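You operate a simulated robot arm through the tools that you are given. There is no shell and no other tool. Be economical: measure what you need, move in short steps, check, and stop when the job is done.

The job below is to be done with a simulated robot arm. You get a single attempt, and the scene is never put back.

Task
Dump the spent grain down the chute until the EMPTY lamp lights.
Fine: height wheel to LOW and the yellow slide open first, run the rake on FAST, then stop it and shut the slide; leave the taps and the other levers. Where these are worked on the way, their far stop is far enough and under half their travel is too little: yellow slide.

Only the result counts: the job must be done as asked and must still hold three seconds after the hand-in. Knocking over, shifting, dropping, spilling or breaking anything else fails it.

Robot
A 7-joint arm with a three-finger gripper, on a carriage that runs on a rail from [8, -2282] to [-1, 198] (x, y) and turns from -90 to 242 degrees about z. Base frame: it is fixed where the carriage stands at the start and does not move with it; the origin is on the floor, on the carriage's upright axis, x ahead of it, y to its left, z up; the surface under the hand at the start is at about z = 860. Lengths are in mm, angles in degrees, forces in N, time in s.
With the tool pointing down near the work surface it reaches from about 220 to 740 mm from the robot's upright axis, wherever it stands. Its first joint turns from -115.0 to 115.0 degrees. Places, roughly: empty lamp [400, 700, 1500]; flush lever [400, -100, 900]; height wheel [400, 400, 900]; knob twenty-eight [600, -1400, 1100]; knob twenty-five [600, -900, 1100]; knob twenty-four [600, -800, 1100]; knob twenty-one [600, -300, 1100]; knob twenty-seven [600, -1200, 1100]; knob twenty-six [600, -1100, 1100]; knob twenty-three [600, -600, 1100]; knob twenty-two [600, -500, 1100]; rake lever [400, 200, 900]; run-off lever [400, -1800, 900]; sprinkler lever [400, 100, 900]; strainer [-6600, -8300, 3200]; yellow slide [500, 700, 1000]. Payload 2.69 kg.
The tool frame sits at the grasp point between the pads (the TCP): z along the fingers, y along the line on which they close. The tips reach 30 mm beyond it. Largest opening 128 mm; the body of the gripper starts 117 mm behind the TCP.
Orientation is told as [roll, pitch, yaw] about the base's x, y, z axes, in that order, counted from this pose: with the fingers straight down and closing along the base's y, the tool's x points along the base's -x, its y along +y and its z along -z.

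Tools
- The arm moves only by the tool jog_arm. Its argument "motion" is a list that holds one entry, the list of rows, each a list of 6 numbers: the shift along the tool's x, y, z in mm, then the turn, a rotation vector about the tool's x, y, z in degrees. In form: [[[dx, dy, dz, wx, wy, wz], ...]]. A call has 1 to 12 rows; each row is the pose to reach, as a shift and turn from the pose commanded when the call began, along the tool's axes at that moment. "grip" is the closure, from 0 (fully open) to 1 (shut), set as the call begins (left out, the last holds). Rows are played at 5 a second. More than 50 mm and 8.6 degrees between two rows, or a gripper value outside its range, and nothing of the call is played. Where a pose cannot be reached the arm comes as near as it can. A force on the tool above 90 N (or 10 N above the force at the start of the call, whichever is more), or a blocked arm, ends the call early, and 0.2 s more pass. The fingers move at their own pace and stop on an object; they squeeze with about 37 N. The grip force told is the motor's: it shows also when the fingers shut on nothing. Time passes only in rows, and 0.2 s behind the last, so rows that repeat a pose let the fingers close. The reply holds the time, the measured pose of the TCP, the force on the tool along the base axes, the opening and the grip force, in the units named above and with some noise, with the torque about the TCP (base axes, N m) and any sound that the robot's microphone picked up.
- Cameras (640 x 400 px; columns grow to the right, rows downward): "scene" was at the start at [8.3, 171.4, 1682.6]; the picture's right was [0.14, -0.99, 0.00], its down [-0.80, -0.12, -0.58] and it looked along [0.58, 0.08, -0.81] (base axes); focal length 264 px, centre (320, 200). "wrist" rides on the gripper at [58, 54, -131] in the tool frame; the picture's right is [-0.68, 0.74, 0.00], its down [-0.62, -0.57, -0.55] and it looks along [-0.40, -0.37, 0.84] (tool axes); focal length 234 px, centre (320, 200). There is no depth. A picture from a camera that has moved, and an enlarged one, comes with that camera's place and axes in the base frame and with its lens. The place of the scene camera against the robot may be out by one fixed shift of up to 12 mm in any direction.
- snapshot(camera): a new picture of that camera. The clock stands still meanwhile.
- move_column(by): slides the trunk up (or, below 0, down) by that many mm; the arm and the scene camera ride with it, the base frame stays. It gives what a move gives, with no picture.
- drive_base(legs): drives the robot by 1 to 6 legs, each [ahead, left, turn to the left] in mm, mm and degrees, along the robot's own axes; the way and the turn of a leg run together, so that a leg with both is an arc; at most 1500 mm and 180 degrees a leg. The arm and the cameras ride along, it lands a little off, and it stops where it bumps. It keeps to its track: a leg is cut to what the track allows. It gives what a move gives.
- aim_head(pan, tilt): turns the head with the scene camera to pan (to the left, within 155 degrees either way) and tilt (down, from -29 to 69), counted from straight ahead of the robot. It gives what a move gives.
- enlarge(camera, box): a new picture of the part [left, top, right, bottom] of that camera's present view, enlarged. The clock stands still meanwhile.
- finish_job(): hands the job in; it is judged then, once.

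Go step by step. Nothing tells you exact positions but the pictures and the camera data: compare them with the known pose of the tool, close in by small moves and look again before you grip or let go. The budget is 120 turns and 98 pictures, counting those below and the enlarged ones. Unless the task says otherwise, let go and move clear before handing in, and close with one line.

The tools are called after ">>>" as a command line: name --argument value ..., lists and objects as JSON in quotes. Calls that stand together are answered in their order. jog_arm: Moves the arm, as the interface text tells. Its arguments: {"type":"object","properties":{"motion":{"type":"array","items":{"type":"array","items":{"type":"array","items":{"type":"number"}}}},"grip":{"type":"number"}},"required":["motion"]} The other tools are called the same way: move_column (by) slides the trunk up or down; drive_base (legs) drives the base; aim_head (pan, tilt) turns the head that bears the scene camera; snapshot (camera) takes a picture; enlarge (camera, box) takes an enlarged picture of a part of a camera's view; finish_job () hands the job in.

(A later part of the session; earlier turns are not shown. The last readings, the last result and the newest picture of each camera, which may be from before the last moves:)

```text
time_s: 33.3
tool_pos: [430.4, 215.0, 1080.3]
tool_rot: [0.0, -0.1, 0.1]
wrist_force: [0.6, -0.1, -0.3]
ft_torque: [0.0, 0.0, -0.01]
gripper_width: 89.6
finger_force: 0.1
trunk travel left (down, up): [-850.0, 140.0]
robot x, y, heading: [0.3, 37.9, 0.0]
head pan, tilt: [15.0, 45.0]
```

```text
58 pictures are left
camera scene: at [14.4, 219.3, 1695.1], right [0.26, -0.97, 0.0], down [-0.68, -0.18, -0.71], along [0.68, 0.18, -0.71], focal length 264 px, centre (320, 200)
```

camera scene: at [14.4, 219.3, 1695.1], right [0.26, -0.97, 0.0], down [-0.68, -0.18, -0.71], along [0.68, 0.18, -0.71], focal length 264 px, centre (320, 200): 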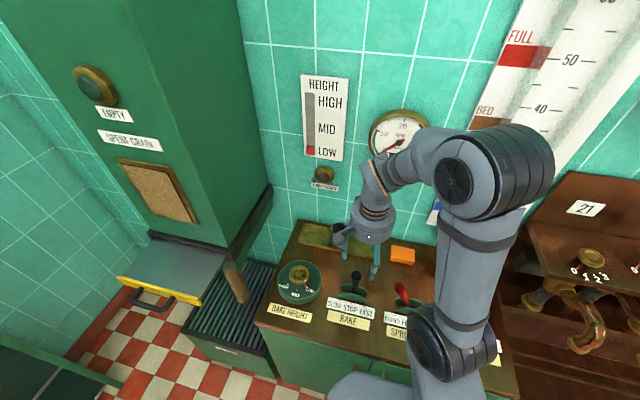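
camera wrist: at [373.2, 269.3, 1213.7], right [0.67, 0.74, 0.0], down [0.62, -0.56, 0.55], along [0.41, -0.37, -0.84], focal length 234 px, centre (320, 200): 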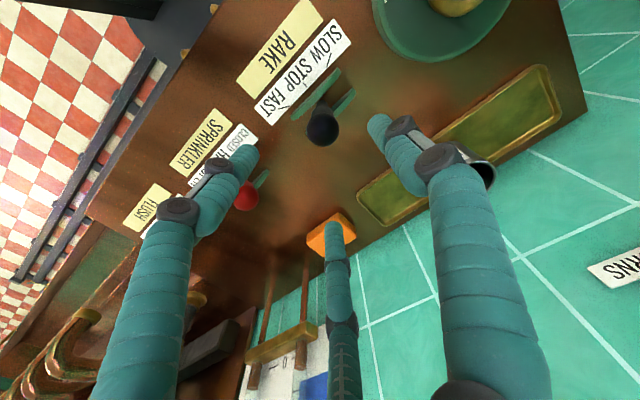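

Knob is at about (430, 219, 955). I centre and descend around it with the fingers open.

>>> jog_arm --motion '[[[0, 4, 40, 0, 0, 0], [0, 4, 70, 0, 0, 0], [0, 4, 90, 0, 0, 0]]]'

>>> snapshot --camera "wrist"

>>> enlarge --camera "scene" --box '[280, 220, 440, 330]'

```text
time_s: 34.1
tool_pos: [433.7, 220.3, 990.9]
tool_rot: [0.1, 0.0, 0.0]
wrist_force: [0.0, -0.6, -0.4]
ft_torque: [-0.05, 0.03, 0.02]
gripper_width: 89.7
finger_force: 0.1
trunk travel left (down, up): [-850.0, 140.0]
robot x, y, heading: [-0.9, 36.1, 0.0]
head pan, tilt: [15.0, 45.0]
```

```text
57 pictures are left
camera wrist: at [375.6, 274.1, 1124.1], right [0.67, 0.74, 0.0], down [0.62, -0.56, 0.55], along [0.41, -0.37, -0.84], focal length 234 px, centre (320, 200)
```

wrist: 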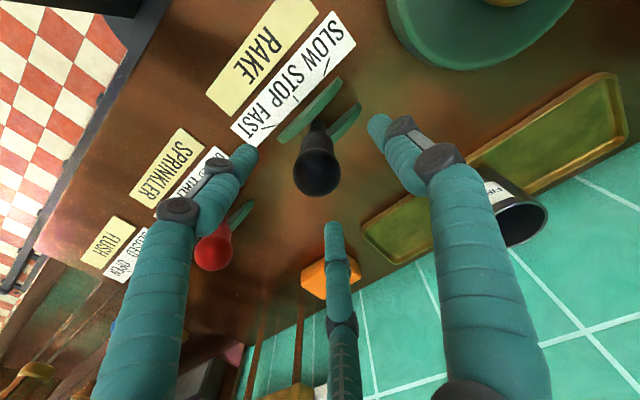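

```text
3.64 times, centred on (360, 275) of scene
camera zoom: at [15.5, 219.4, 1695.1], right [0.26, -0.97, 0.0], down [-0.68, -0.18, -0.71], along [0.68, 0.18, -0.71], focal length 962 px, centre (174, -73)
```

zoom: 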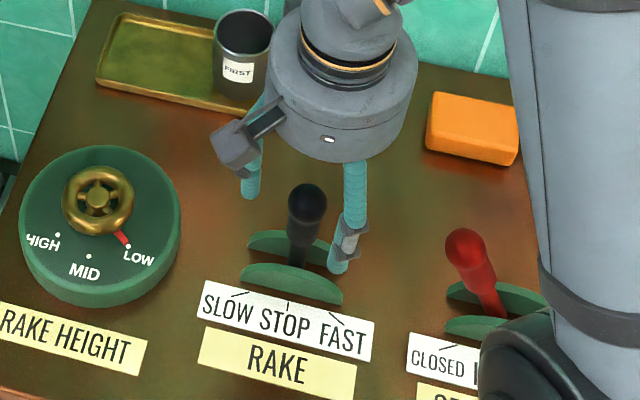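

Refined: the knob is at about (426, 226, 980). I recentre, lower a little and close.

>>> jog_arm --motion '[[[7, 6, 0, 0, 0, 0], [7, 6, 10, 0, 0, 0], [7, 6, 18, 0, 0, 0]]]' --grip 0.5

>>> snapshot --camera "wrist"

>>> enlarge --camera "scene" --box '[280, 220, 440, 330]'

```text
time_s: 34.9
tool_pos: [424.2, 226.0, 975.2]
tool_rot: [0.1, 0.0, 0.1]
wrist_force: [-0.3, 0.9, 0.6]
ft_torque: [0.02, -0.02, 0.01]
gripper_width: 63.9
finger_force: 0.1
trunk travel left (down, up): [-850.0, 140.0]
robot x, y, heading: [0.3, 37.4, 0.2]
head pan, tilt: [15.0, 45.0]
```

```text
55 pictures are left
camera wrist: at [365.7, 279.6, 1107.5], right [0.67, 0.74, 0.0], down [0.62, -0.56, 0.55], along [0.41, -0.37, -0.84], focal length 234 px, centre (320, 200)
```

wrist: 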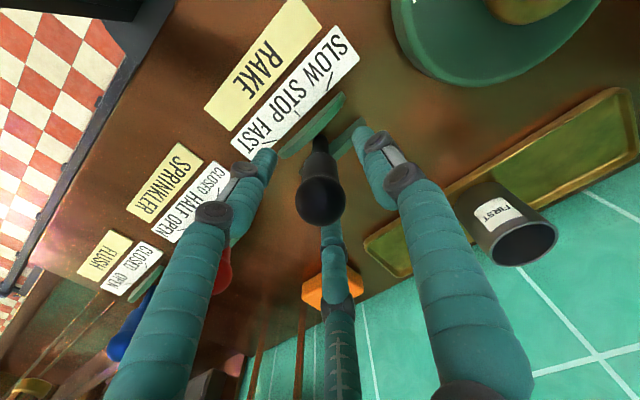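

```text
3.64 times, centred on (360, 275) of scene
camera zoom: at [14.4, 218.9, 1695.2], right [0.26, -0.97, 0.0], down [-0.68, -0.18, -0.71], along [0.68, 0.18, -0.71], focal length 962 px, centre (174, -73)
```

zoom: 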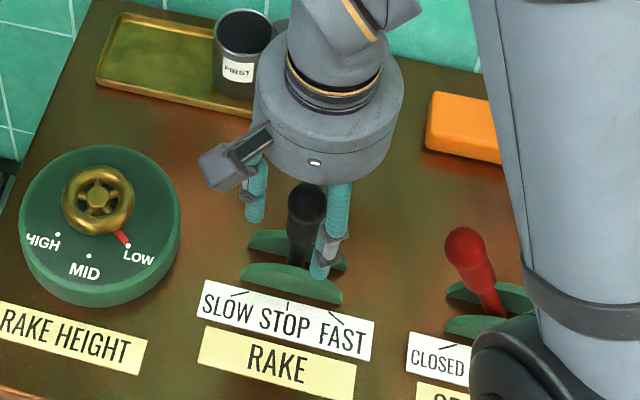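

The knob sits centred between the fingers. Closing.

>>> jog_arm --motion '[[[0, 0, 2, 0, 0, 0], [0, 0, 4, 0, 0, 0], [0, 0, 4, 0, 0, 0], [0, 0, 4, 0, 0, 0]]]' --grip 1

>>> snapshot --camera "wrist"

```text
time_s: 35.9
tool_pos: [425.6, 224.8, 970.7]
tool_rot: [0.0, -0.1, 0.0]
wrist_force: [6.3, -0.9, -0.3]
ft_torque: [-0.14, -0.38, -0.01]
gripper_width: 28.3
finger_force: 29.4
trunk travel left (down, up): [-850.0, 140.0]
robot x, y, heading: [-1.7, 37.2, -0.1]
head pan, tilt: [15.0, 45.0]
```

```text
53 pictures are left
camera wrist: at [367.1, 278.8, 1103.1], right [0.67, 0.74, 0.0], down [0.62, -0.56, 0.55], along [0.41, -0.37, -0.84], focal length 234 px, centre (320, 200)
```

wrist: 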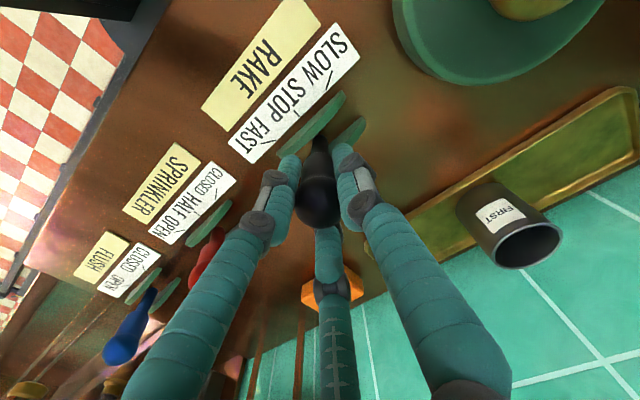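

Gripped. I swing the lever 21° along its arc toward FAST (-y) and look.

>>> jog_arm --motion '[[[0, -12.2, 0.8, -7, 0, 0], [0, -24.2, 3, -14, 0, 0], [0, -35.8, 6.6, -21, 0, 0]]]'

>>> snapshot --camera "scene"

>>> snapshot --camera "wrist"

```text
time_s: 36.7
tool_pos: [425.3, 187.5, 962.2]
tool_rot: [20.9, 0.1, 0.0]
wrist_force: [2.4, -8.5, -2.0]
ft_torque: [-0.71, 0.65, 0.08]
gripper_width: 28.1
finger_force: 44.8
trunk travel left (down, up): [-850.0, 140.0]
robot x, y, heading: [-0.8, 36.6, 0.0]
head pan, tilt: [15.0, 45.0]
```

```text
52 pictures are left
camera scene: at [16.0, 217.4, 1695.1], right [0.26, -0.97, 0.0], down [-0.68, -0.18, -0.71], along [0.68, 0.18, -0.71], focal length 264 px, centre (320, 200)
```

scene: 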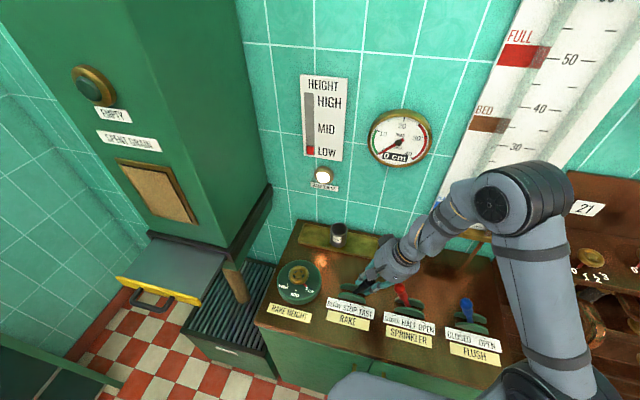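

```text
51 pictures are left
camera wrist: at [367.7, 190.7, 1106.5], right [0.68, 0.69, 0.26], down [0.62, -0.72, 0.31], along [0.4, -0.05, -0.91], focal length 234 px, centre (320, 200)
```

wrist: 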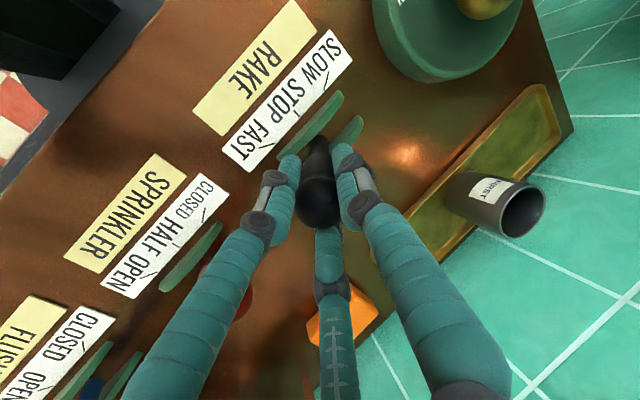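

The RAKE TURNS lamp is lit. I push a little further to make sure it is fully at FAST.

>>> jog_arm --motion '[[[0, -7, 0.3, -4, 0, 0], [0, -14, 1, -8, 0, 0]]]'

>>> snapshot --camera "scene"

>>> enlarge --camera "wrist" --box '[200, 20, 400, 240]'

```text
time_s: 37.3
tool_pos: [425.5, 177.1, 960.3]
tool_rot: [29.0, -0.2, 0.0]
wrist_force: [5.4, -3.0, -1.3]
ft_torque: [-1.62, -0.31, -0.13]
gripper_width: 28.4
finger_force: 45.4
trunk travel left (down, up): [-850.0, 140.0]
robot x, y, heading: [-0.5, 37.6, 0.0]
head pan, tilt: [15.0, 45.0]
```

```text
50 pictures are left
camera scene: at [15.5, 219.6, 1695.2], right [0.26, -0.97, 0.0], down [-0.68, -0.18, -0.71], along [0.68, 0.18, -0.71], focal length 264 px, centre (320, 200)
```

scene: 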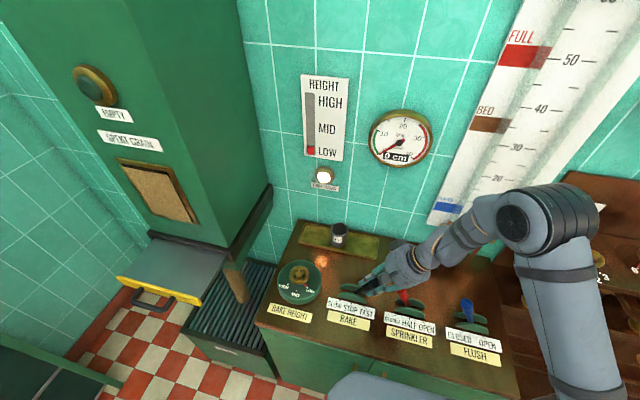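

```text
1.82 times, centred on (300, 130) of wrist
camera zoom: at [367.2, 161.2, 1100.9], right [0.67, 0.65, 0.36], down [0.62, -0.76, 0.21], along [0.41, 0.08, -0.91], focal length 426 px, centre (356, 327)
```

zoom: 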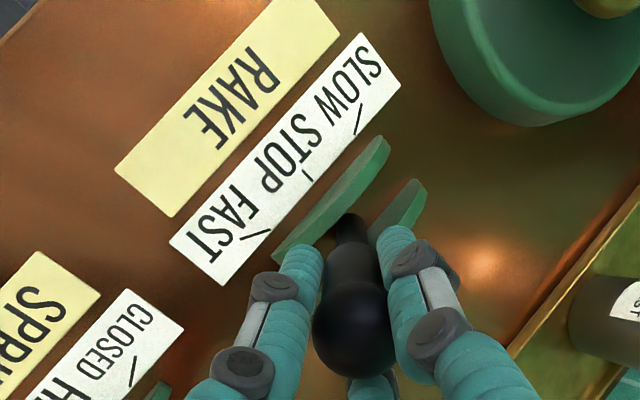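

>>> jog_arm --motion '[[[0, -6, 0.2, -3, 0, 0], [0, -12, 0.8, -6.5, 0, 0]]]'

>>> enlarge --camera "scene" --box '[60, 50, 220, 240]'

>>> enlarge --camera "scene" --box '[260, 150, 480, 360]'

```text
time_s: 37.9
tool_pos: [424.7, 177.9, 956.0]
tool_rot: [36.2, -0.2, 0.2]
wrist_force: [9.5, 33.3, 32.2]
ft_torque: [-0.91, 0.72, 0.29]
gripper_width: 32.0
finger_force: 45.3
trunk travel left (down, up): [-850.0, 140.0]
robot x, y, heading: [3.2, 38.6, 0.2]
head pan, tilt: [15.0, 45.0]
```

```text
2.11 times, centred on (140, 145) of scene
camera zoom: at [13.2, 225.4, 1695.1], right [0.26, -0.97, 0.0], down [-0.68, -0.19, -0.71], along [0.68, 0.18, -0.71], focal length 557 px, centre (699, 316)
```

zoom: 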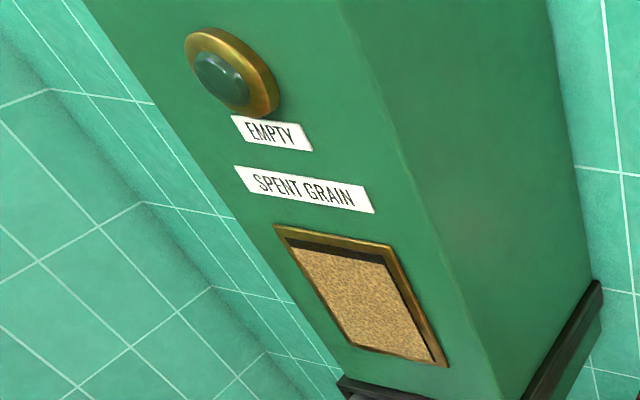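

```text
1.90 times, centred on (370, 255) of scene
camera zoom: at [13.2, 225.4, 1695.1], right [0.26, -0.97, 0.0], down [-0.68, -0.19, -0.71], along [0.68, 0.18, -0.71], focal length 504 px, centre (225, 95)
```

zoom: 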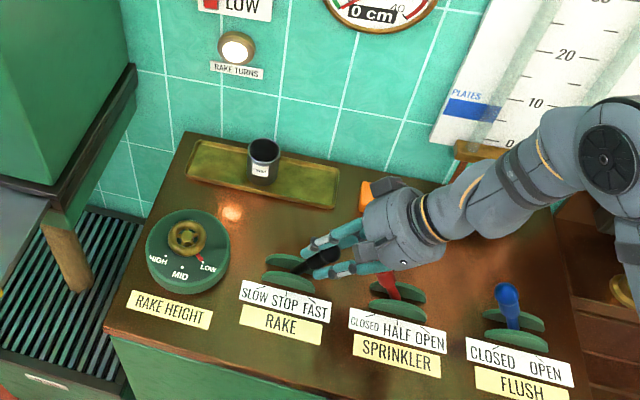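

The lever is at its FAST stop, and the grain level is dropping. I ease the hand back a few degrees to relieve force and see how close it is to the sprinkler lever.

>>> jog_arm --motion '[[[0, 4, 0, 3, 0, 0], [0, 8, -0.3, 6, 0, 0]]]'

>>> enlarge --camera "scene" --box '[320, 220, 460, 340]'

>>> snapshot --camera "wrist"

```text
time_s: 38.5
tool_pos: [425.5, 176.5, 956.9]
tool_rot: [29.7, 0.0, -0.1]
wrist_force: [9.1, 21.3, 26.1]
ft_torque: [-0.42, 0.34, 0.06]
gripper_width: 29.3
finger_force: 44.9
trunk travel left (down, up): [-850.0, 140.0]
robot x, y, heading: [-2.2, 39.1, -0.1]
head pan, tilt: [15.0, 45.0]
```

```text
3.33 times, centred on (390, 280) of scene
camera zoom: at [13.7, 222.3, 1694.7], right [0.26, -0.97, 0.0], down [-0.68, -0.18, -0.71], along [0.68, 0.18, -0.71], focal length 882 px, centre (87, -67)
```

zoom: 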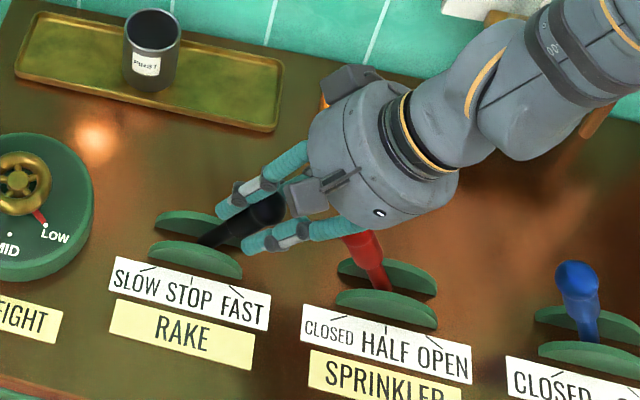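

```text
45 pictures are left
camera wrist: at [367.2, 159.5, 1100.0], right [0.68, 0.64, 0.37], down [0.61, -0.76, 0.2], along [0.41, 0.09, -0.91], focal length 234 px, centre (320, 200)
```

wrist: 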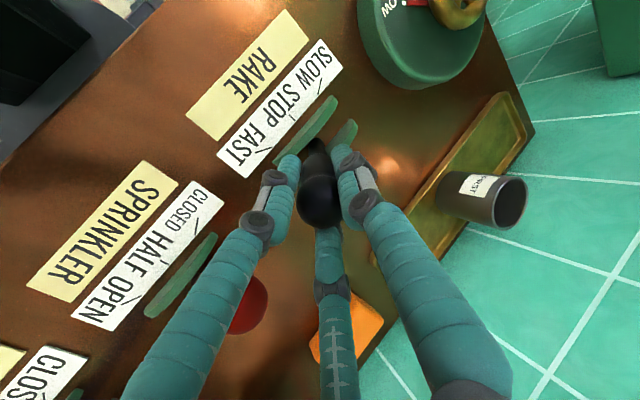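

The sprinkler lever is untouched at CLOSED. I hold here and wait, watching the EMPTY lamp.

>>> jog_arm --motion '[[[0, 2, -1, 0, 0, 0], [0, 2, -1, 0, 0, 0], [0, 2, -1, 0, 0, 0], [0, 2, -1, 0, 0, 0], [0, 2, -1, 0, 0, 0], [0, 2, -1, 0, 0, 0], [0, 2, -1, 0, 0, 0], [0, 2, -1, 0, 0, 0], [0, 2, -1, 0, 0, 0], [0, 2, -1, 0, 0, 0], [0, 2, -1, 0, 0, 0], [0, 2, -1, 0, 0, 0]]]'

>>> snapshot --camera "scene"

```text
time_s: 41.1
tool_pos: [425.3, 177.5, 957.4]
tool_rot: [29.3, -0.1, 0.2]
wrist_force: [9.1, 20.6, 11.0]
ft_torque: [-0.82, -0.22, -0.05]
gripper_width: 29.0
finger_force: 45.4
trunk travel left (down, up): [-850.0, 140.0]
robot x, y, heading: [-3.2, 33.6, -0.1]
head pan, tilt: [15.0, 45.0]
```

```text
44 pictures are left
camera scene: at [15.4, 223.0, 1694.7], right [0.26, -0.97, 0.0], down [-0.68, -0.19, -0.71], along [0.68, 0.18, -0.71], focal length 264 px, centre (320, 200)
```

scene: 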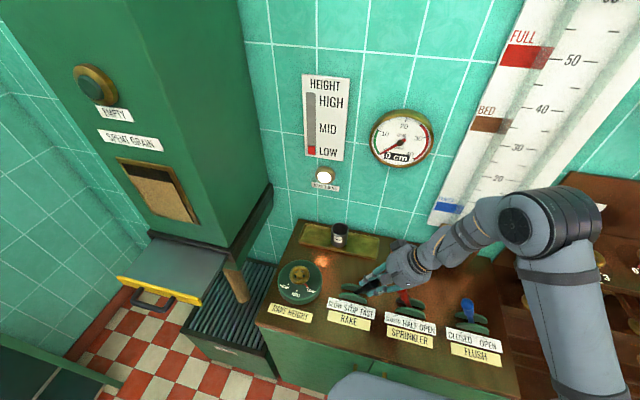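

>>> jog_arm --motion '[[[0, 0, 0, 0, 0, 0], [0, 0, 0, 0, 0, 0], [0, 0, 0, 0, 0, 0], [0, 0, 0, 0, 0, 0], [0, 0, 0, 0, 0, 0], [0, 0, 0, 0, 0, 0], [0, 0, 0, 0, 0, 0], [0, 0, 0, 0, 0, 0], [0, 0, 0, 0, 0, 0], [0, 0, 0, 0, 0, 0], [0, 0, 0, 0, 0, 0], [0, 0, 0, 0, 0, 0]]]'

>>> jog_arm --motion '[[[0, 0, 0, 0, 0, 0], [0, 0, 0, 0, 0, 0], [0, 0, 0, 0, 0, 0], [0, 0, 0, 0, 0, 0], [0, 0, 0, 0, 0, 0], [0, 0, 0, 0, 0, 0], [0, 0, 0, 0, 0, 0], [0, 0, 0, 0, 0, 0], [0, 0, 0, 0, 0, 0], [0, 0, 0, 0, 0, 0], [0, 0, 0, 0, 0, 0], [0, 0, 0, 0, 0, 0]]]'

>>> enlarge --camera "scene" --box '[60, 50, 220, 240]'

```text
time_s: 43.7
tool_pos: [424.5, 178.4, 957.9]
tool_rot: [29.4, 0.0, 0.1]
wrist_force: [10.1, 20.6, 10.2]
ft_torque: [-0.86, -0.2, -0.11]
gripper_width: 28.5
finger_force: 45.0
trunk travel left (down, up): [-850.0, 140.0]
robot x, y, heading: [1.9, 35.1, -0.1]
head pan, tilt: [15.0, 45.0]
```

```text
time_s: 46.3
tool_pos: [425.2, 177.6, 957.9]
tool_rot: [29.4, 0.0, 0.1]
wrist_force: [9.9, 20.6, 8.4]
ft_torque: [-0.93, -0.24, -0.1]
gripper_width: 28.8
finger_force: 45.2
trunk travel left (down, up): [-850.0, 140.0]
robot x, y, heading: [-0.5, 36.4, -0.1]
head pan, tilt: [15.0, 45.0]
```

```text
2.11 times, centred on (140, 145) of scene
camera zoom: at [15.5, 223.2, 1694.6], right [0.26, -0.97, 0.0], down [-0.68, -0.19, -0.71], along [0.68, 0.18, -0.71], focal length 557 px, centre (699, 316)
```

zoom: 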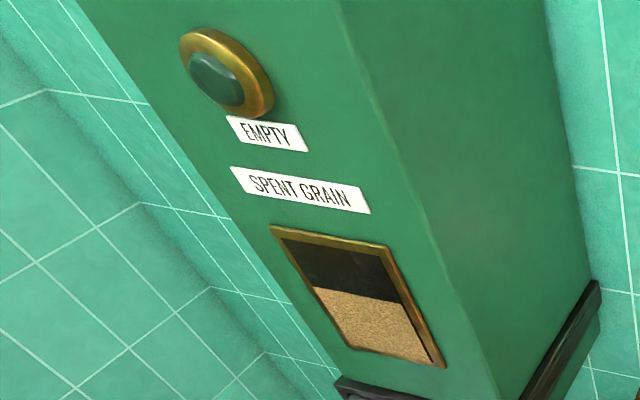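

About half gone. I keep waiting.

>>> jog_arm --motion '[[[0, 0, 0, 0, 0, 0], [0, 0, 0, 0, 0, 0], [0, 0, 0, 0, 0, 0], [0, 0, 0, 0, 0, 0], [0, 0, 0, 0, 0, 0], [0, 0, 0, 0, 0, 0], [0, 0, 0, 0, 0, 0], [0, 0, 0, 0, 0, 0], [0, 0, 0, 0, 0, 0], [0, 0, 0, 0, 0, 0], [0, 0, 0, 0, 0, 0], [0, 0, 0, 0, 0, 0]]]'

>>> jog_arm --motion '[[[0, 0, 0, 0, 0, 0], [0, 0, 0, 0, 0, 0], [0, 0, 0, 0, 0, 0], [0, 0, 0, 0, 0, 0], [0, 0, 0, 0, 0, 0], [0, 0, 0, 0, 0, 0], [0, 0, 0, 0, 0, 0], [0, 0, 0, 0, 0, 0], [0, 0, 0, 0, 0, 0], [0, 0, 0, 0, 0, 0], [0, 0, 0, 0, 0, 0], [0, 0, 0, 0, 0, 0]]]'

>>> jog_arm --motion '[[[0, 0, 0, 0, 0, 0], [0, 0, 0, 0, 0, 0], [0, 0, 0, 0, 0, 0], [0, 0, 0, 0, 0, 0], [0, 0, 0, 0, 0, 0], [0, 0, 0, 0, 0, 0], [0, 0, 0, 0, 0, 0], [0, 0, 0, 0, 0, 0], [0, 0, 0, 0, 0, 0], [0, 0, 0, 0, 0, 0]]]'

>>> enlarge --camera "scene" --box '[60, 50, 220, 240]'

```text
time_s: 48.9
tool_pos: [426.4, 177.0, 958.4]
tool_rot: [29.4, -0.2, 0.0]
wrist_force: [9.4, 22.0, 10.6]
ft_torque: [-0.77, -0.21, -0.08]
gripper_width: 28.9
finger_force: 44.5
trunk travel left (down, up): [-850.0, 140.0]
robot x, y, heading: [-1.5, 38.0, -0.1]
head pan, tilt: [15.0, 45.0]
```

```text
time_s: 51.5
tool_pos: [424.7, 178.2, 958.3]
tool_rot: [29.4, -0.1, 0.1]
wrist_force: [9.5, 21.2, 7.4]
ft_torque: [-0.9, -0.24, -0.13]
gripper_width: 28.7
finger_force: 45.4
trunk travel left (down, up): [-850.0, 140.0]
robot x, y, heading: [-0.2, 36.9, -0.2]
head pan, tilt: [15.0, 45.0]
```

```text
time_s: 53.7
tool_pos: [425.8, 177.2, 958.1]
tool_rot: [29.4, -0.2, 0.1]
wrist_force: [9.4, 22.4, 8.3]
ft_torque: [-0.84, -0.19, -0.1]
gripper_width: 28.7
finger_force: 45.2
trunk travel left (down, up): [-850.0, 140.0]
robot x, y, heading: [-0.3, 35.5, -0.0]
head pan, tilt: [15.0, 45.0]
```

```text
2.11 times, centred on (140, 145) of scene
camera zoom: at [15.6, 223.3, 1694.6], right [0.26, -0.97, 0.0], down [-0.68, -0.19, -0.71], along [0.68, 0.18, -0.71], focal length 557 px, centre (699, 316)
```

zoom: 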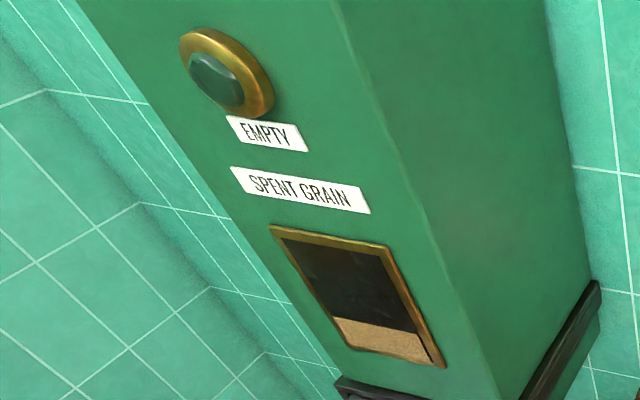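

>>> jog_arm --motion '[[[0, 0, 0, 0, 0, 0], [0, 0, 0, 0, 0, 0], [0, 0, 0, 0, 0, 0], [0, 0, 0, 0, 0, 0], [0, 0, 0, 0, 0, 0], [0, 0, 0, 0, 0, 0], [0, 0, 0, 0, 0, 0], [0, 0, 0, 0, 0, 0], [0, 0, 0, 0, 0, 0], [0, 0, 0, 0, 0, 0], [0, 0, 0, 0, 0, 0], [0, 0, 0, 0, 0, 0]]]'

>>> jog_arm --motion '[[[0, 0, 0, 0, 0, 0], [0, 0, 0, 0, 0, 0], [0, 0, 0, 0, 0, 0], [0, 0, 0, 0, 0, 0], [0, 0, 0, 0, 0, 0], [0, 0, 0, 0, 0, 0], [0, 0, 0, 0, 0, 0], [0, 0, 0, 0, 0, 0]]]'

>>> enlarge --camera "scene" --box '[60, 50, 220, 240]'

```text
time_s: 56.3
tool_pos: [425.4, 178.0, 958.8]
tool_rot: [29.4, -0.1, 0.1]
wrist_force: [9.4, 22.2, 8.6]
ft_torque: [-0.85, -0.18, -0.08]
gripper_width: 28.8
finger_force: 45.0
trunk travel left (down, up): [-850.0, 140.0]
robot x, y, heading: [-0.6, 36.0, 0.1]
head pan, tilt: [15.0, 45.0]
```

```text
time_s: 58.1
tool_pos: [425.2, 176.5, 958.0]
tool_rot: [29.4, 0.0, 0.1]
wrist_force: [10.4, 22.7, 7.9]
ft_torque: [-0.95, -0.23, -0.11]
gripper_width: 28.6
finger_force: 44.8
trunk travel left (down, up): [-850.0, 140.0]
robot x, y, heading: [2.3, 36.8, -0.2]
head pan, tilt: [15.0, 45.0]
```

```text
2.11 times, centred on (140, 145) of scene
camera zoom: at [15.6, 223.3, 1694.6], right [0.26, -0.97, 0.0], down [-0.68, -0.19, -0.71], along [0.68, 0.18, -0.71], focal length 557 px, centre (699, 316)
```

zoom: 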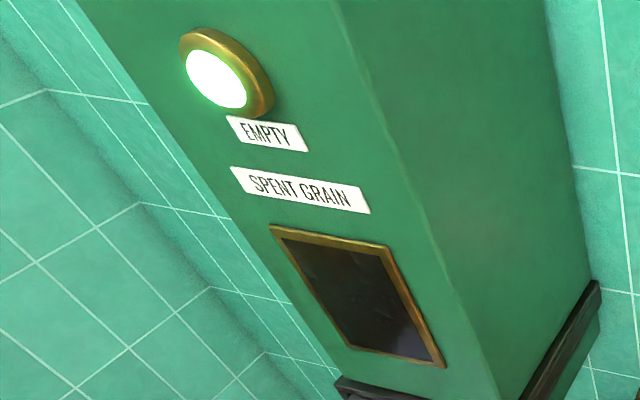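

EMPTY is lit. I bring the rake lever back to STOP along the same arc.

>>> jog_arm --motion '[[[0, 12.4, 0.8, 7.4, 0, 0], [0, 24.6, 3.2, 14.7, 0, 0], [0, 36.4, 7.1, 22, 0, 0], [0, 47.5, 12.4, 29.4, 0, 0], [0, 47.5, 12.4, 29.4, 0, 0]]]'

>>> snapshot --camera "scene"

>>> snapshot --camera "wrist"

```text
time_s: 59.3
tool_pos: [426.4, 223.2, 969.0]
tool_rot: [0.2, -0.2, 0.2]
wrist_force: [10.6, 8.5, -5.7]
ft_torque: [0.8, -0.36, 0.07]
gripper_width: 28.2
finger_force: 45.1
trunk travel left (down, up): [-850.0, 140.0]
robot x, y, heading: [-1.9, 39.9, 0.1]
head pan, tilt: [15.0, 45.0]
```

```text
40 pictures are left
camera scene: at [17.5, 219.2, 1694.9], right [0.26, -0.97, 0.0], down [-0.68, -0.18, -0.71], along [0.68, 0.18, -0.71], focal length 264 px, centre (320, 200)
```

scene: 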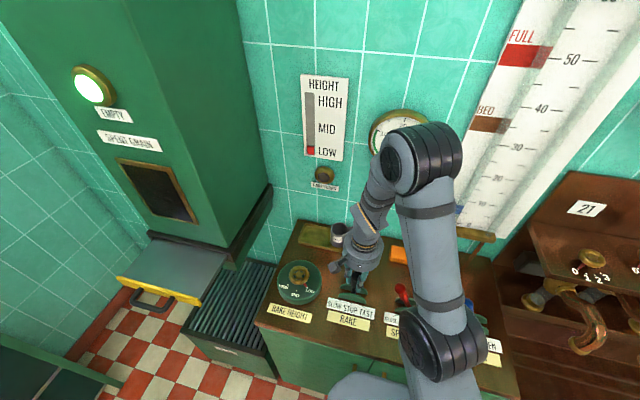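

```text
39 pictures are left
camera wrist: at [366.9, 277.1, 1102.5], right [0.67, 0.74, 0.0], down [0.62, -0.56, 0.55], along [0.41, -0.37, -0.84], focal length 234 px, centre (320, 200)
```

wrist: 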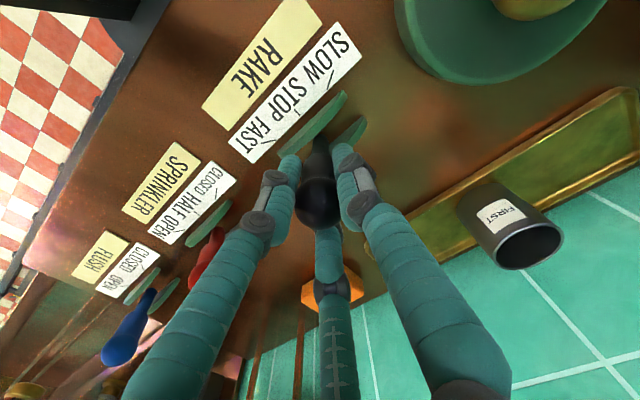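

RAKE TURNS is off. I nudge 1.5 mm to the original centre, release gently and rise.

>>> jog_arm --motion '[[[0, 1.5, 0, 0, 0, 0], [0, 1.5, 0, 0, 0, 0]]]'

>>> jog_arm --motion '[[[0, 0, 0, 0, 0, 0], [0, 0, 0, 0, 0, 0], [0, 0, 0, 0, 0, 0], [0, 0, -30, 0, 0, 0], [0, 0, -60, 0, 0, 0], [0, 0, -100, 0, 0, 0], [0, 0, -140, 0, 0, 0], [40, 0, -180, 0, 0, 0], [80, 0, -190, 0, 0, 0], [120, 0, -190, 0, 0, 0], [150, 0, -190, 0, 0, 0]]]' --grip 0.45

>>> drive_base --legs '[[0, 152, 0]]'

>>> snapshot --camera "scene"

```text
time_s: 59.9
tool_pos: [426.2, 223.9, 969.9]
tool_rot: [0.1, 0.0, 0.1]
wrist_force: [11.2, 3.0, -7.6]
ft_torque: [0.23, -0.58, -0.01]
gripper_width: 27.9
finger_force: 45.2
trunk travel left (down, up): [-850.0, 140.0]
robot x, y, heading: [4.0, 39.2, 0.1]
head pan, tilt: [15.0, 45.0]
```

```text
refused: row 8 steps farther than a row can; nothing moved
```

```text
time_s: 61.3
tool_pos: [422.2, 374.9, 971.0]
tool_rot: [0.1, 0.0, 0.1]
wrist_force: [0.1, 0.9, -0.7]
ft_torque: [-0.04, 0.05, 0.02]
gripper_width: 2.3
finger_force: 31.1
trunk travel left (down, up): [-850.0, 140.0]
robot x, y, heading: [-0.0, 190.3, 0.1]
head pan, tilt: [15.0, 45.0]
```

```text
38 pictures are left
camera scene: at [14.9, 370.7, 1695.1], right [0.26, -0.97, 0.0], down [-0.68, -0.18, -0.71], along [0.68, 0.18, -0.71], focal length 264 px, centre (320, 200)
```

scene: 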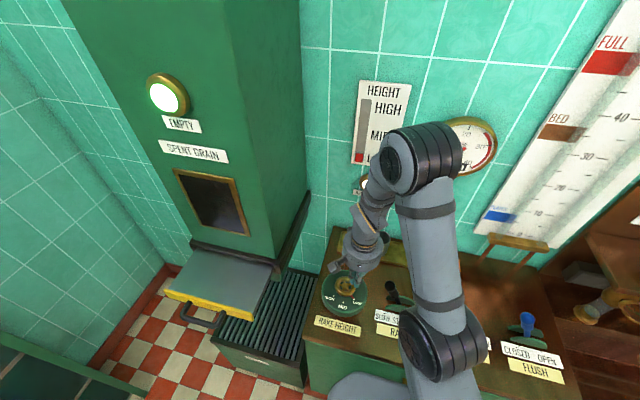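

My release call was refused, so the drive dragged the lever toward SLOW before it slipped out. I lift clear first and look at what state it is in.

>>> jog_arm --motion '[[[0, 0, -30, 0, 0, 0], [0, 0, -60, 0, 0, 0], [0, 0, -100, 0, 0, 0], [0, 0, -140, 0, 0, 0], [30, 0, -140, 0, 0, 0], [60, 0, -140, 0, 0, 0]]]' --grip 0.3

>>> snapshot --camera "scene"

>>> snapshot --camera "wrist"

```text
time_s: 62.7
tool_pos: [363.1, 376.0, 1110.7]
tool_rot: [0.1, -0.1, 0.1]
wrist_force: [0.1, 0.5, 0.3]
ft_torque: [-0.01, -0.02, 0.0]
gripper_width: 89.4
finger_force: 0.1
trunk travel left (down, up): [-850.0, 140.0]
robot x, y, heading: [-1.6, 187.8, -0.1]
head pan, tilt: [15.0, 45.0]
```

```text
37 pictures are left
camera scene: at [12.8, 370.2, 1695.2], right [0.26, -0.97, 0.0], down [-0.68, -0.18, -0.71], along [0.68, 0.18, -0.71], focal length 264 px, centre (320, 200)
```

scene: 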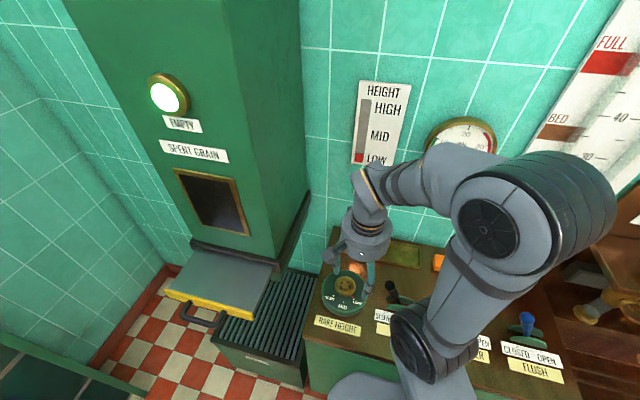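

```text
36 pictures are left
camera wrist: at [304.1, 429.1, 1243.7], right [0.67, 0.74, 0.0], down [0.62, -0.56, 0.55], along [0.41, -0.37, -0.84], focal length 234 px, centre (320, 200)
```

wrist: 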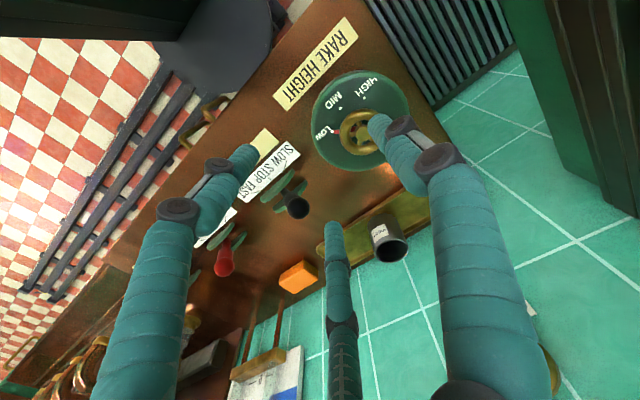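

Nothing was knocked, but the rake is on SLOW. I drive back and return it to STOP.

>>> drive_base --legs '[[0, -152, 0]]'

>>> jog_arm --motion '[[[-30, 20, 0, 0, 0, 0], [-60, 40, 0, 0, 0, 0]]]'

>>> snapshot --camera "scene"

>>> snapshot --camera "wrist"

```text
time_s: 64.0
tool_pos: [361.7, 227.2, 1110.7]
tool_rot: [0.0, 0.0, 0.3]
wrist_force: [0.7, 0.4, 0.3]
ft_torque: [0.07, 0.06, 0.03]
gripper_width: 89.8
finger_force: 0.1
trunk travel left (down, up): [-850.0, 140.0]
robot x, y, heading: [-3.5, 42.3, 0.2]
head pan, tilt: [15.0, 45.0]
```

```text
time_s: 64.6
tool_pos: [422.7, 267.4, 1109.7]
tool_rot: [0.1, 0.0, 0.3]
wrist_force: [0.8, -0.1, 0.4]
ft_torque: [0.02, 0.01, 0.02]
gripper_width: 89.6
finger_force: 0.0
trunk travel left (down, up): [-850.0, 140.0]
robot x, y, heading: [1.1, 37.0, 0.0]
head pan, tilt: [15.0, 45.0]
```

```text
35 pictures are left
camera scene: at [14.5, 221.9, 1695.1], right [0.26, -0.96, 0.0], down [-0.68, -0.19, -0.71], along [0.68, 0.19, -0.71], focal length 264 px, centre (320, 200)
```

scene: 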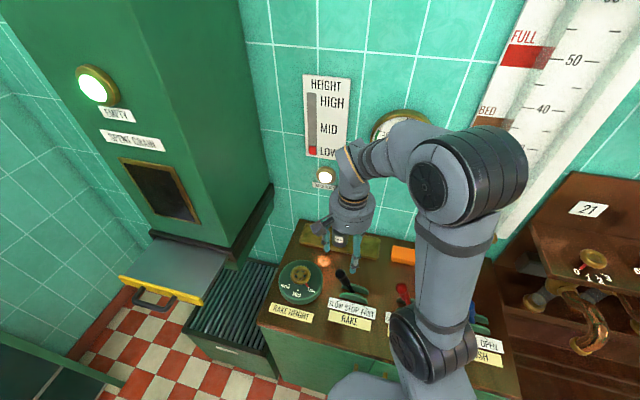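

```text
34 pictures are left
camera wrist: at [364.9, 321.6, 1242.2], right [0.67, 0.74, 0.0], down [0.62, -0.56, 0.55], along [0.41, -0.37, -0.84], focal length 234 px, centre (320, 200)
```

wrist: 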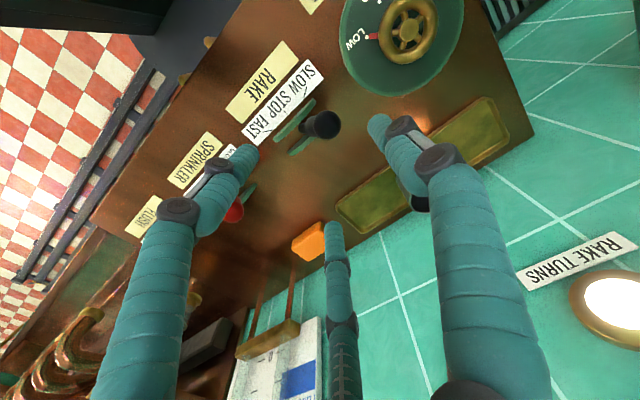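

The lever leans to SLOW with its knob near (425, 274, 963). I'll tilt the hand to match the lever and stop 80 mm back along it.

>>> jog_arm --motion '[[[-1, 11, 18, 7.4, 0, 0], [-2, 22, 38, 14.7, 0, 0], [-3, 33, 58, 22, 0, 0], [-3, 44, 80, 29.4, 0, 0]]]'

>>> snapshot --camera "wrist"

>>> enlarge --camera "scene" --box '[280, 220, 440, 330]'

```text
time_s: 65.6
tool_pos: [425.4, 314.6, 1031.1]
tool_rot: [-29.5, -0.2, 0.4]
wrist_force: [-0.4, 0.8, -1.1]
ft_torque: [-0.06, -0.01, -0.02]
gripper_width: 89.7
finger_force: 0.1
trunk travel left (down, up): [-850.0, 140.0]
robot x, y, heading: [-3.5, 38.8, 0.1]
head pan, tilt: [15.0, 45.0]
```

```text
33 pictures are left
camera wrist: at [367.3, 426.0, 1120.3], right [0.67, 0.64, -0.36], down [0.62, -0.22, 0.76], along [0.41, -0.73, -0.54], focal length 234 px, centre (320, 200)
```

wrist: 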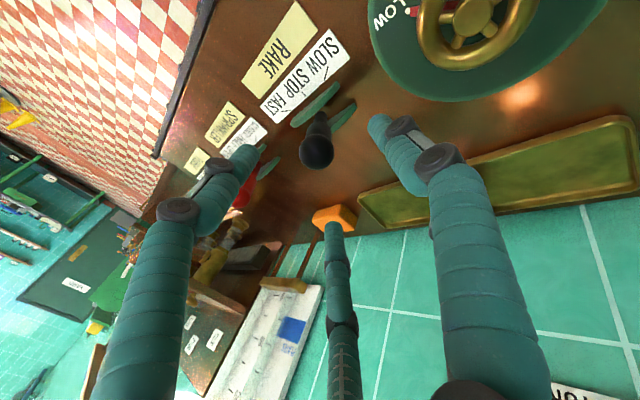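

```text
3.64 times, centred on (360, 275) of scene
camera zoom: at [14.3, 224.6, 1694.9], right [0.26, -0.96, 0.0], down [-0.68, -0.19, -0.71], along [0.68, 0.18, -0.71], focal length 962 px, centre (174, -73)
```

zoom: 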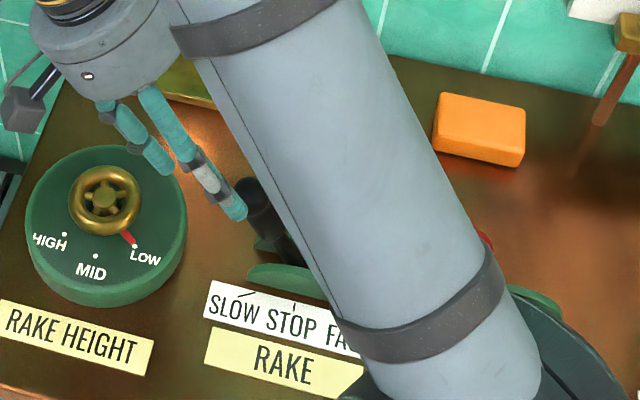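

The knob is on the finger axis, about 70 mm ahead. I advance 62 mm and check.

>>> jog_arm --motion '[[[0, 0, 20, 0, 0, 0], [0, 0, 40, 0, 0, 0], [0, 0, 62, 0, 0, 0]]]' --grip 0.45

>>> snapshot --camera "wrist"

```text
time_s: 66.4
tool_pos: [426.0, 282.0, 976.2]
tool_rot: [-29.3, 0.0, 0.3]
wrist_force: [0.3, 0.2, 0.5]
ft_torque: [-0.01, 0.0, 0.01]
gripper_width: 70.3
finger_force: 0.1
trunk travel left (down, up): [-850.0, 140.0]
robot x, y, heading: [0.9, 41.3, 0.1]
head pan, tilt: [15.0, 45.0]
```

```text
31 pictures are left
camera wrist: at [367.5, 392.6, 1066.1], right [0.67, 0.65, -0.36], down [0.62, -0.22, 0.76], along [0.41, -0.73, -0.55], focal length 234 px, centre (320, 200)
```

wrist: 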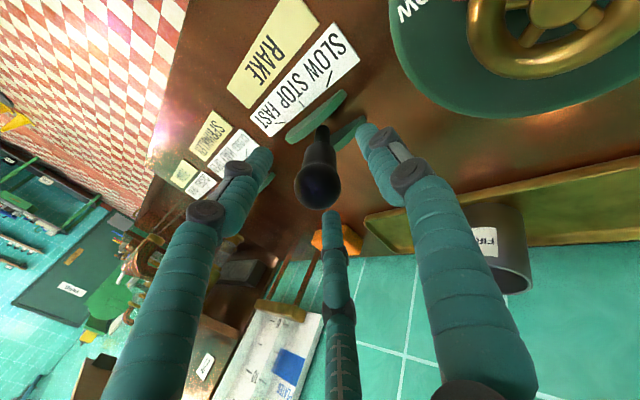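

Well centred. 15 mm further, then close.

>>> jog_arm --motion '[[[0, 0, 8, 0, 0, 0], [0, 0, 16, 0, 0, 0]]]'

>>> jog_arm --motion '[[[0, 0, 0, 0, 0, 0], [0, 0, 0, 0, 0, 0], [0, 0, 0, 0, 0, 0], [0, 0, 0, 0, 0, 0]]]' --grip 1

>>> snapshot --camera "wrist"

```text
time_s: 67.0
tool_pos: [425.7, 274.5, 963.3]
tool_rot: [-29.2, -0.1, 0.3]
wrist_force: [0.7, -0.5, -0.1]
ft_torque: [-0.01, 0.01, 0.0]
gripper_width: 70.6
finger_force: 0.0
trunk travel left (down, up): [-850.0, 140.0]
robot x, y, heading: [-3.0, 39.9, 0.2]
head pan, tilt: [15.0, 45.0]
```

```text
time_s: 68.0
tool_pos: [426.5, 274.5, 962.0]
tool_rot: [-29.3, 0.0, 0.3]
wrist_force: [-2.4, 0.8, -4.6]
ft_torque: [0.29, 0.05, -0.06]
gripper_width: 28.9
finger_force: 24.4
trunk travel left (down, up): [-850.0, 140.0]
robot x, y, heading: [-1.1, 41.4, 0.1]
head pan, tilt: [15.0, 45.0]
```

```text
30 pictures are left
camera wrist: at [366.7, 385.7, 1052.5], right [0.67, 0.65, -0.36], down [0.62, -0.22, 0.76], along [0.41, -0.73, -0.55], focal length 234 px, centre (320, 200)
```

wrist: 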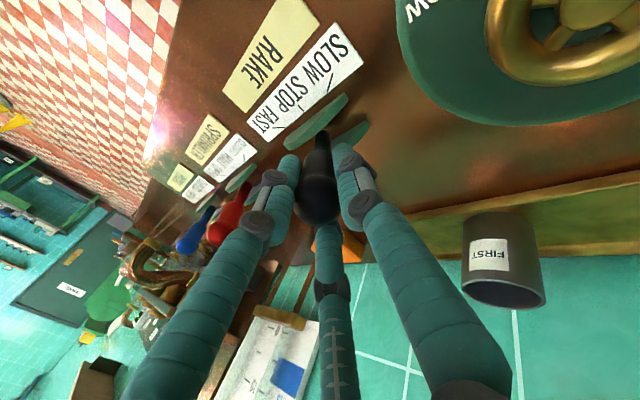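

Gripped. I swing the lever 29° back to centre.

>>> jog_arm --motion '[[[0, -12.6, 0.9, -7.4, 0, 0], [0, -25, 3.4, -14.7, 0, 0], [0, -37, 7.5, -22, 0, 0], [0, -48.5, 13.5, -29.3, 0, 0], [0, -48.5, 13.5, -29.3, 0, 0]]]'

>>> snapshot --camera "scene"

>>> snapshot --camera "wrist"

```text
time_s: 69.2
tool_pos: [425.5, 223.6, 973.5]
tool_rot: [0.0, 0.0, 0.3]
wrist_force: [-3.6, -8.3, 2.8]
ft_torque: [-1.03, 0.32, -0.02]
gripper_width: 28.3
finger_force: 45.1
trunk travel left (down, up): [-850.0, 140.0]
robot x, y, heading: [-0.6, 36.4, 0.1]
head pan, tilt: [15.0, 45.0]
```

```text
29 pictures are left
camera scene: at [12.7, 220.1, 1695.5], right [0.26, -0.96, 0.0], down [-0.68, -0.18, -0.71], along [0.68, 0.19, -0.71], focal length 264 px, centre (320, 200)
```

scene: 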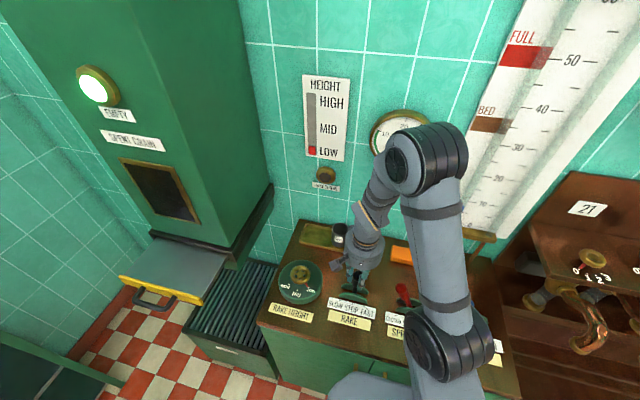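

```text
28 pictures are left
camera wrist: at [367.3, 277.5, 1107.4], right [0.67, 0.74, 0.0], down [0.62, -0.56, 0.55], along [0.41, -0.37, -0.84], focal length 234 px, centre (320, 200)
```

wrist: 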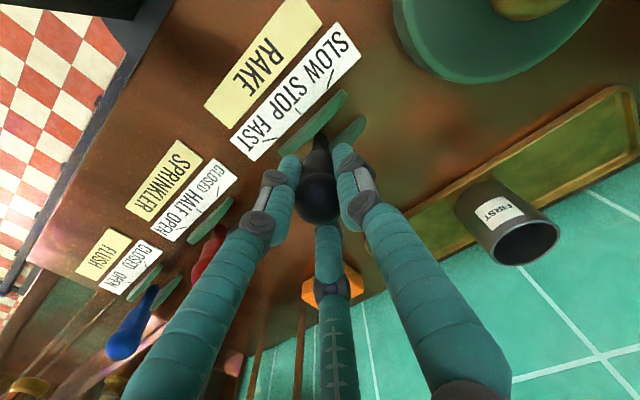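

The rake lamp is off and the lever is at STOP. Now I release and rise, in one call alone this time.

>>> jog_arm --motion '[[[0, 0, 0, 0, 0, 0], [0, 0, 0, 0, 0, 0], [0, 0, 0, 0, 0, 0], [0, 0, -30, 0, 0, 0], [0, 0, -60, 0, 0, 0], [0, 0, -100, 0, 0, 0], [0, 0, -140, 0, 0, 0], [0, 0, -180, 0, 0, 0], [40, 0, -190, 0, 0, 0], [80, 0, -190, 0, 0, 0], [120, 0, -190, 0, 0, 0], [150, 0, -190, 0, 0, 0]]]' --grip 0.45

>>> snapshot --camera "scene"

```text
time_s: 71.8
tool_pos: [274.9, 222.1, 1166.7]
tool_rot: [0.0, -0.1, 0.3]
wrist_force: [-0.4, -0.6, -0.2]
ft_torque: [-0.05, 0.0, -0.02]
gripper_width: 70.4
finger_force: 0.0
trunk travel left (down, up): [-850.0, 140.0]
robot x, y, heading: [-3.2, 38.1, 0.1]
head pan, tilt: [15.0, 45.0]
```

```text
27 pictures are left
camera scene: at [13.2, 221.1, 1695.2], right [0.26, -0.96, 0.0], down [-0.68, -0.19, -0.71], along [0.68, 0.19, -0.71], focal length 264 px, centre (320, 200)
```

scene: 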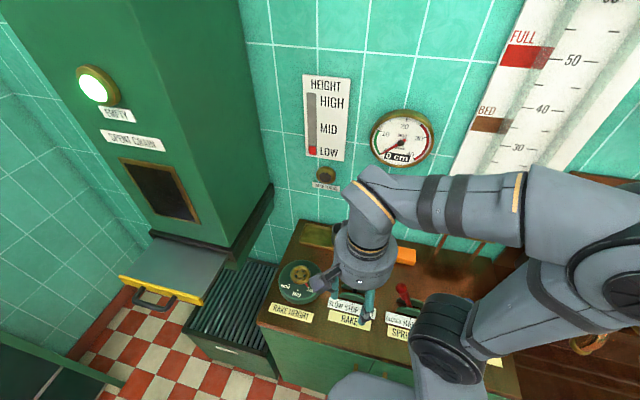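

Clean release, rake stopped. Drive left again for the slide.

>>> drive_base --legs '[[0, 152, 0]]'

>>> jog_arm --motion '[[[13, 20, 0, 0, 0, -8], [26, 40, 0, 0, 0, -16], [40, 60, 0, 0, 0, -24], [53, 80, 0, 0, 0, -32], [66, 100, 0, 0, 0, -40], [80, 120, 0, 0, 0, -48], [93, 140, 0, 0, 0, -56], [106, 160, 0, 0, 0, -64], [120, 180, 0, 0, 0, -72], [133, 200, 0, 0, 0, -80], [145, 226, 0, 0, 0, -88], [145, 226, 0, 0, 0, -89.7]]]' --grip 0.65

>>> aim_head --pan 45 --tilt 45

>>> snapshot --camera "wrist"

>>> snapshot --camera "scene"

```text
time_s: 73.2
tool_pos: [274.9, 373.0, 1165.7]
tool_rot: [-0.1, 0.1, 0.2]
wrist_force: [-0.5, 0.6, 0.3]
ft_torque: [-0.03, 0.0, -0.05]
gripper_width: 70.4
finger_force: 0.2
trunk travel left (down, up): [-850.0, 140.0]
robot x, y, heading: [-0.6, 191.4, 0.3]
head pan, tilt: [15.0, 45.0]
```

```text
time_s: 75.8
tool_pos: [128.0, 598.8, 1166.8]
tool_rot: [0.0, 0.0, 90.0]
wrist_force: [0.6, 0.7, 0.6]
ft_torque: [0.04, 0.03, 0.0]
gripper_width: 44.7
finger_force: 0.0
trunk travel left (down, up): [-850.0, 140.0]
robot x, y, heading: [1.7, 190.5, 0.1]
head pan, tilt: [15.0, 45.0]
```

```text
time_s: 76.8
tool_pos: [128.2, 599.3, 1165.5]
tool_rot: [-0.1, 0.1, 89.9]
wrist_force: [0.5, 0.8, 0.0]
ft_torque: [-0.02, -0.02, 0.06]
gripper_width: 44.7
finger_force: 0.1
trunk travel left (down, up): [-850.0, 140.0]
robot x, y, heading: [0.5, 186.6, 0.2]
head pan, tilt: [45.0, 45.0]
```

```text
26 pictures are left
camera wrist: at [75.1, 540.9, 1298.3], right [-0.74, 0.68, 0.0], down [0.57, 0.61, 0.55], along [0.37, 0.4, -0.84], focal length 234 px, centre (320, 200)
```

wrist: 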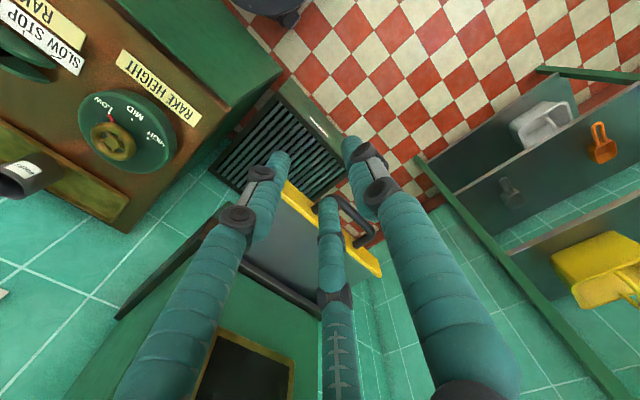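

```text
25 pictures are left
camera scene: at [-7.2, 407.3, 1695.2], right [0.71, -0.71, 0.0], down [-0.5, -0.5, -0.71], along [0.5, 0.5, -0.71], focal length 264 px, centre (320, 200)
```

scene: 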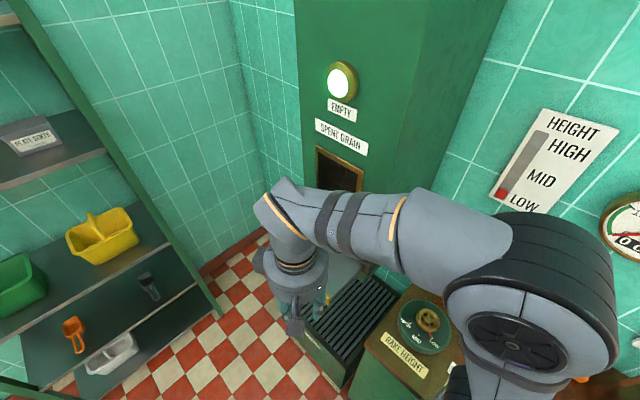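

I go to the pre-grip pose above the drawn-out handle, tilted 20°.

>>> jog_arm --motion '[[[-35, 0, 0, 7, 0, 0], [-70, 0, 10, 14, 0, 0], [-105, -10, 30, 20, 0, 0], [-140, -20, 50, 20, 0, 0], [-140, -29, 71, 20, 0, 0]]]'

>>> snapshot --camera "wrist"

```text
time_s: 78.0
tool_pos: [159.2, 739.7, 1094.3]
tool_rot: [-20.0, -0.1, 89.8]
wrist_force: [0.9, -0.1, -0.1]
ft_torque: [0.05, 0.0, 0.04]
gripper_width: 45.0
finger_force: 0.0
trunk travel left (down, up): [-850.0, 140.0]
robot x, y, heading: [-0.0, 190.1, 0.0]
head pan, tilt: [45.0, 45.0]
```

```text
24 pictures are left
camera wrist: at [63.9, 681.1, 1200.9], right [-0.69, 0.68, -0.25], down [0.34, 0.61, 0.71], along [0.64, 0.4, -0.66], focal length 234 px, centre (320, 200)
```

wrist: 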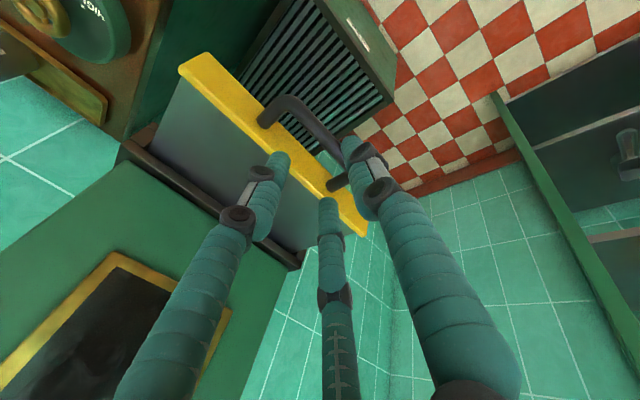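

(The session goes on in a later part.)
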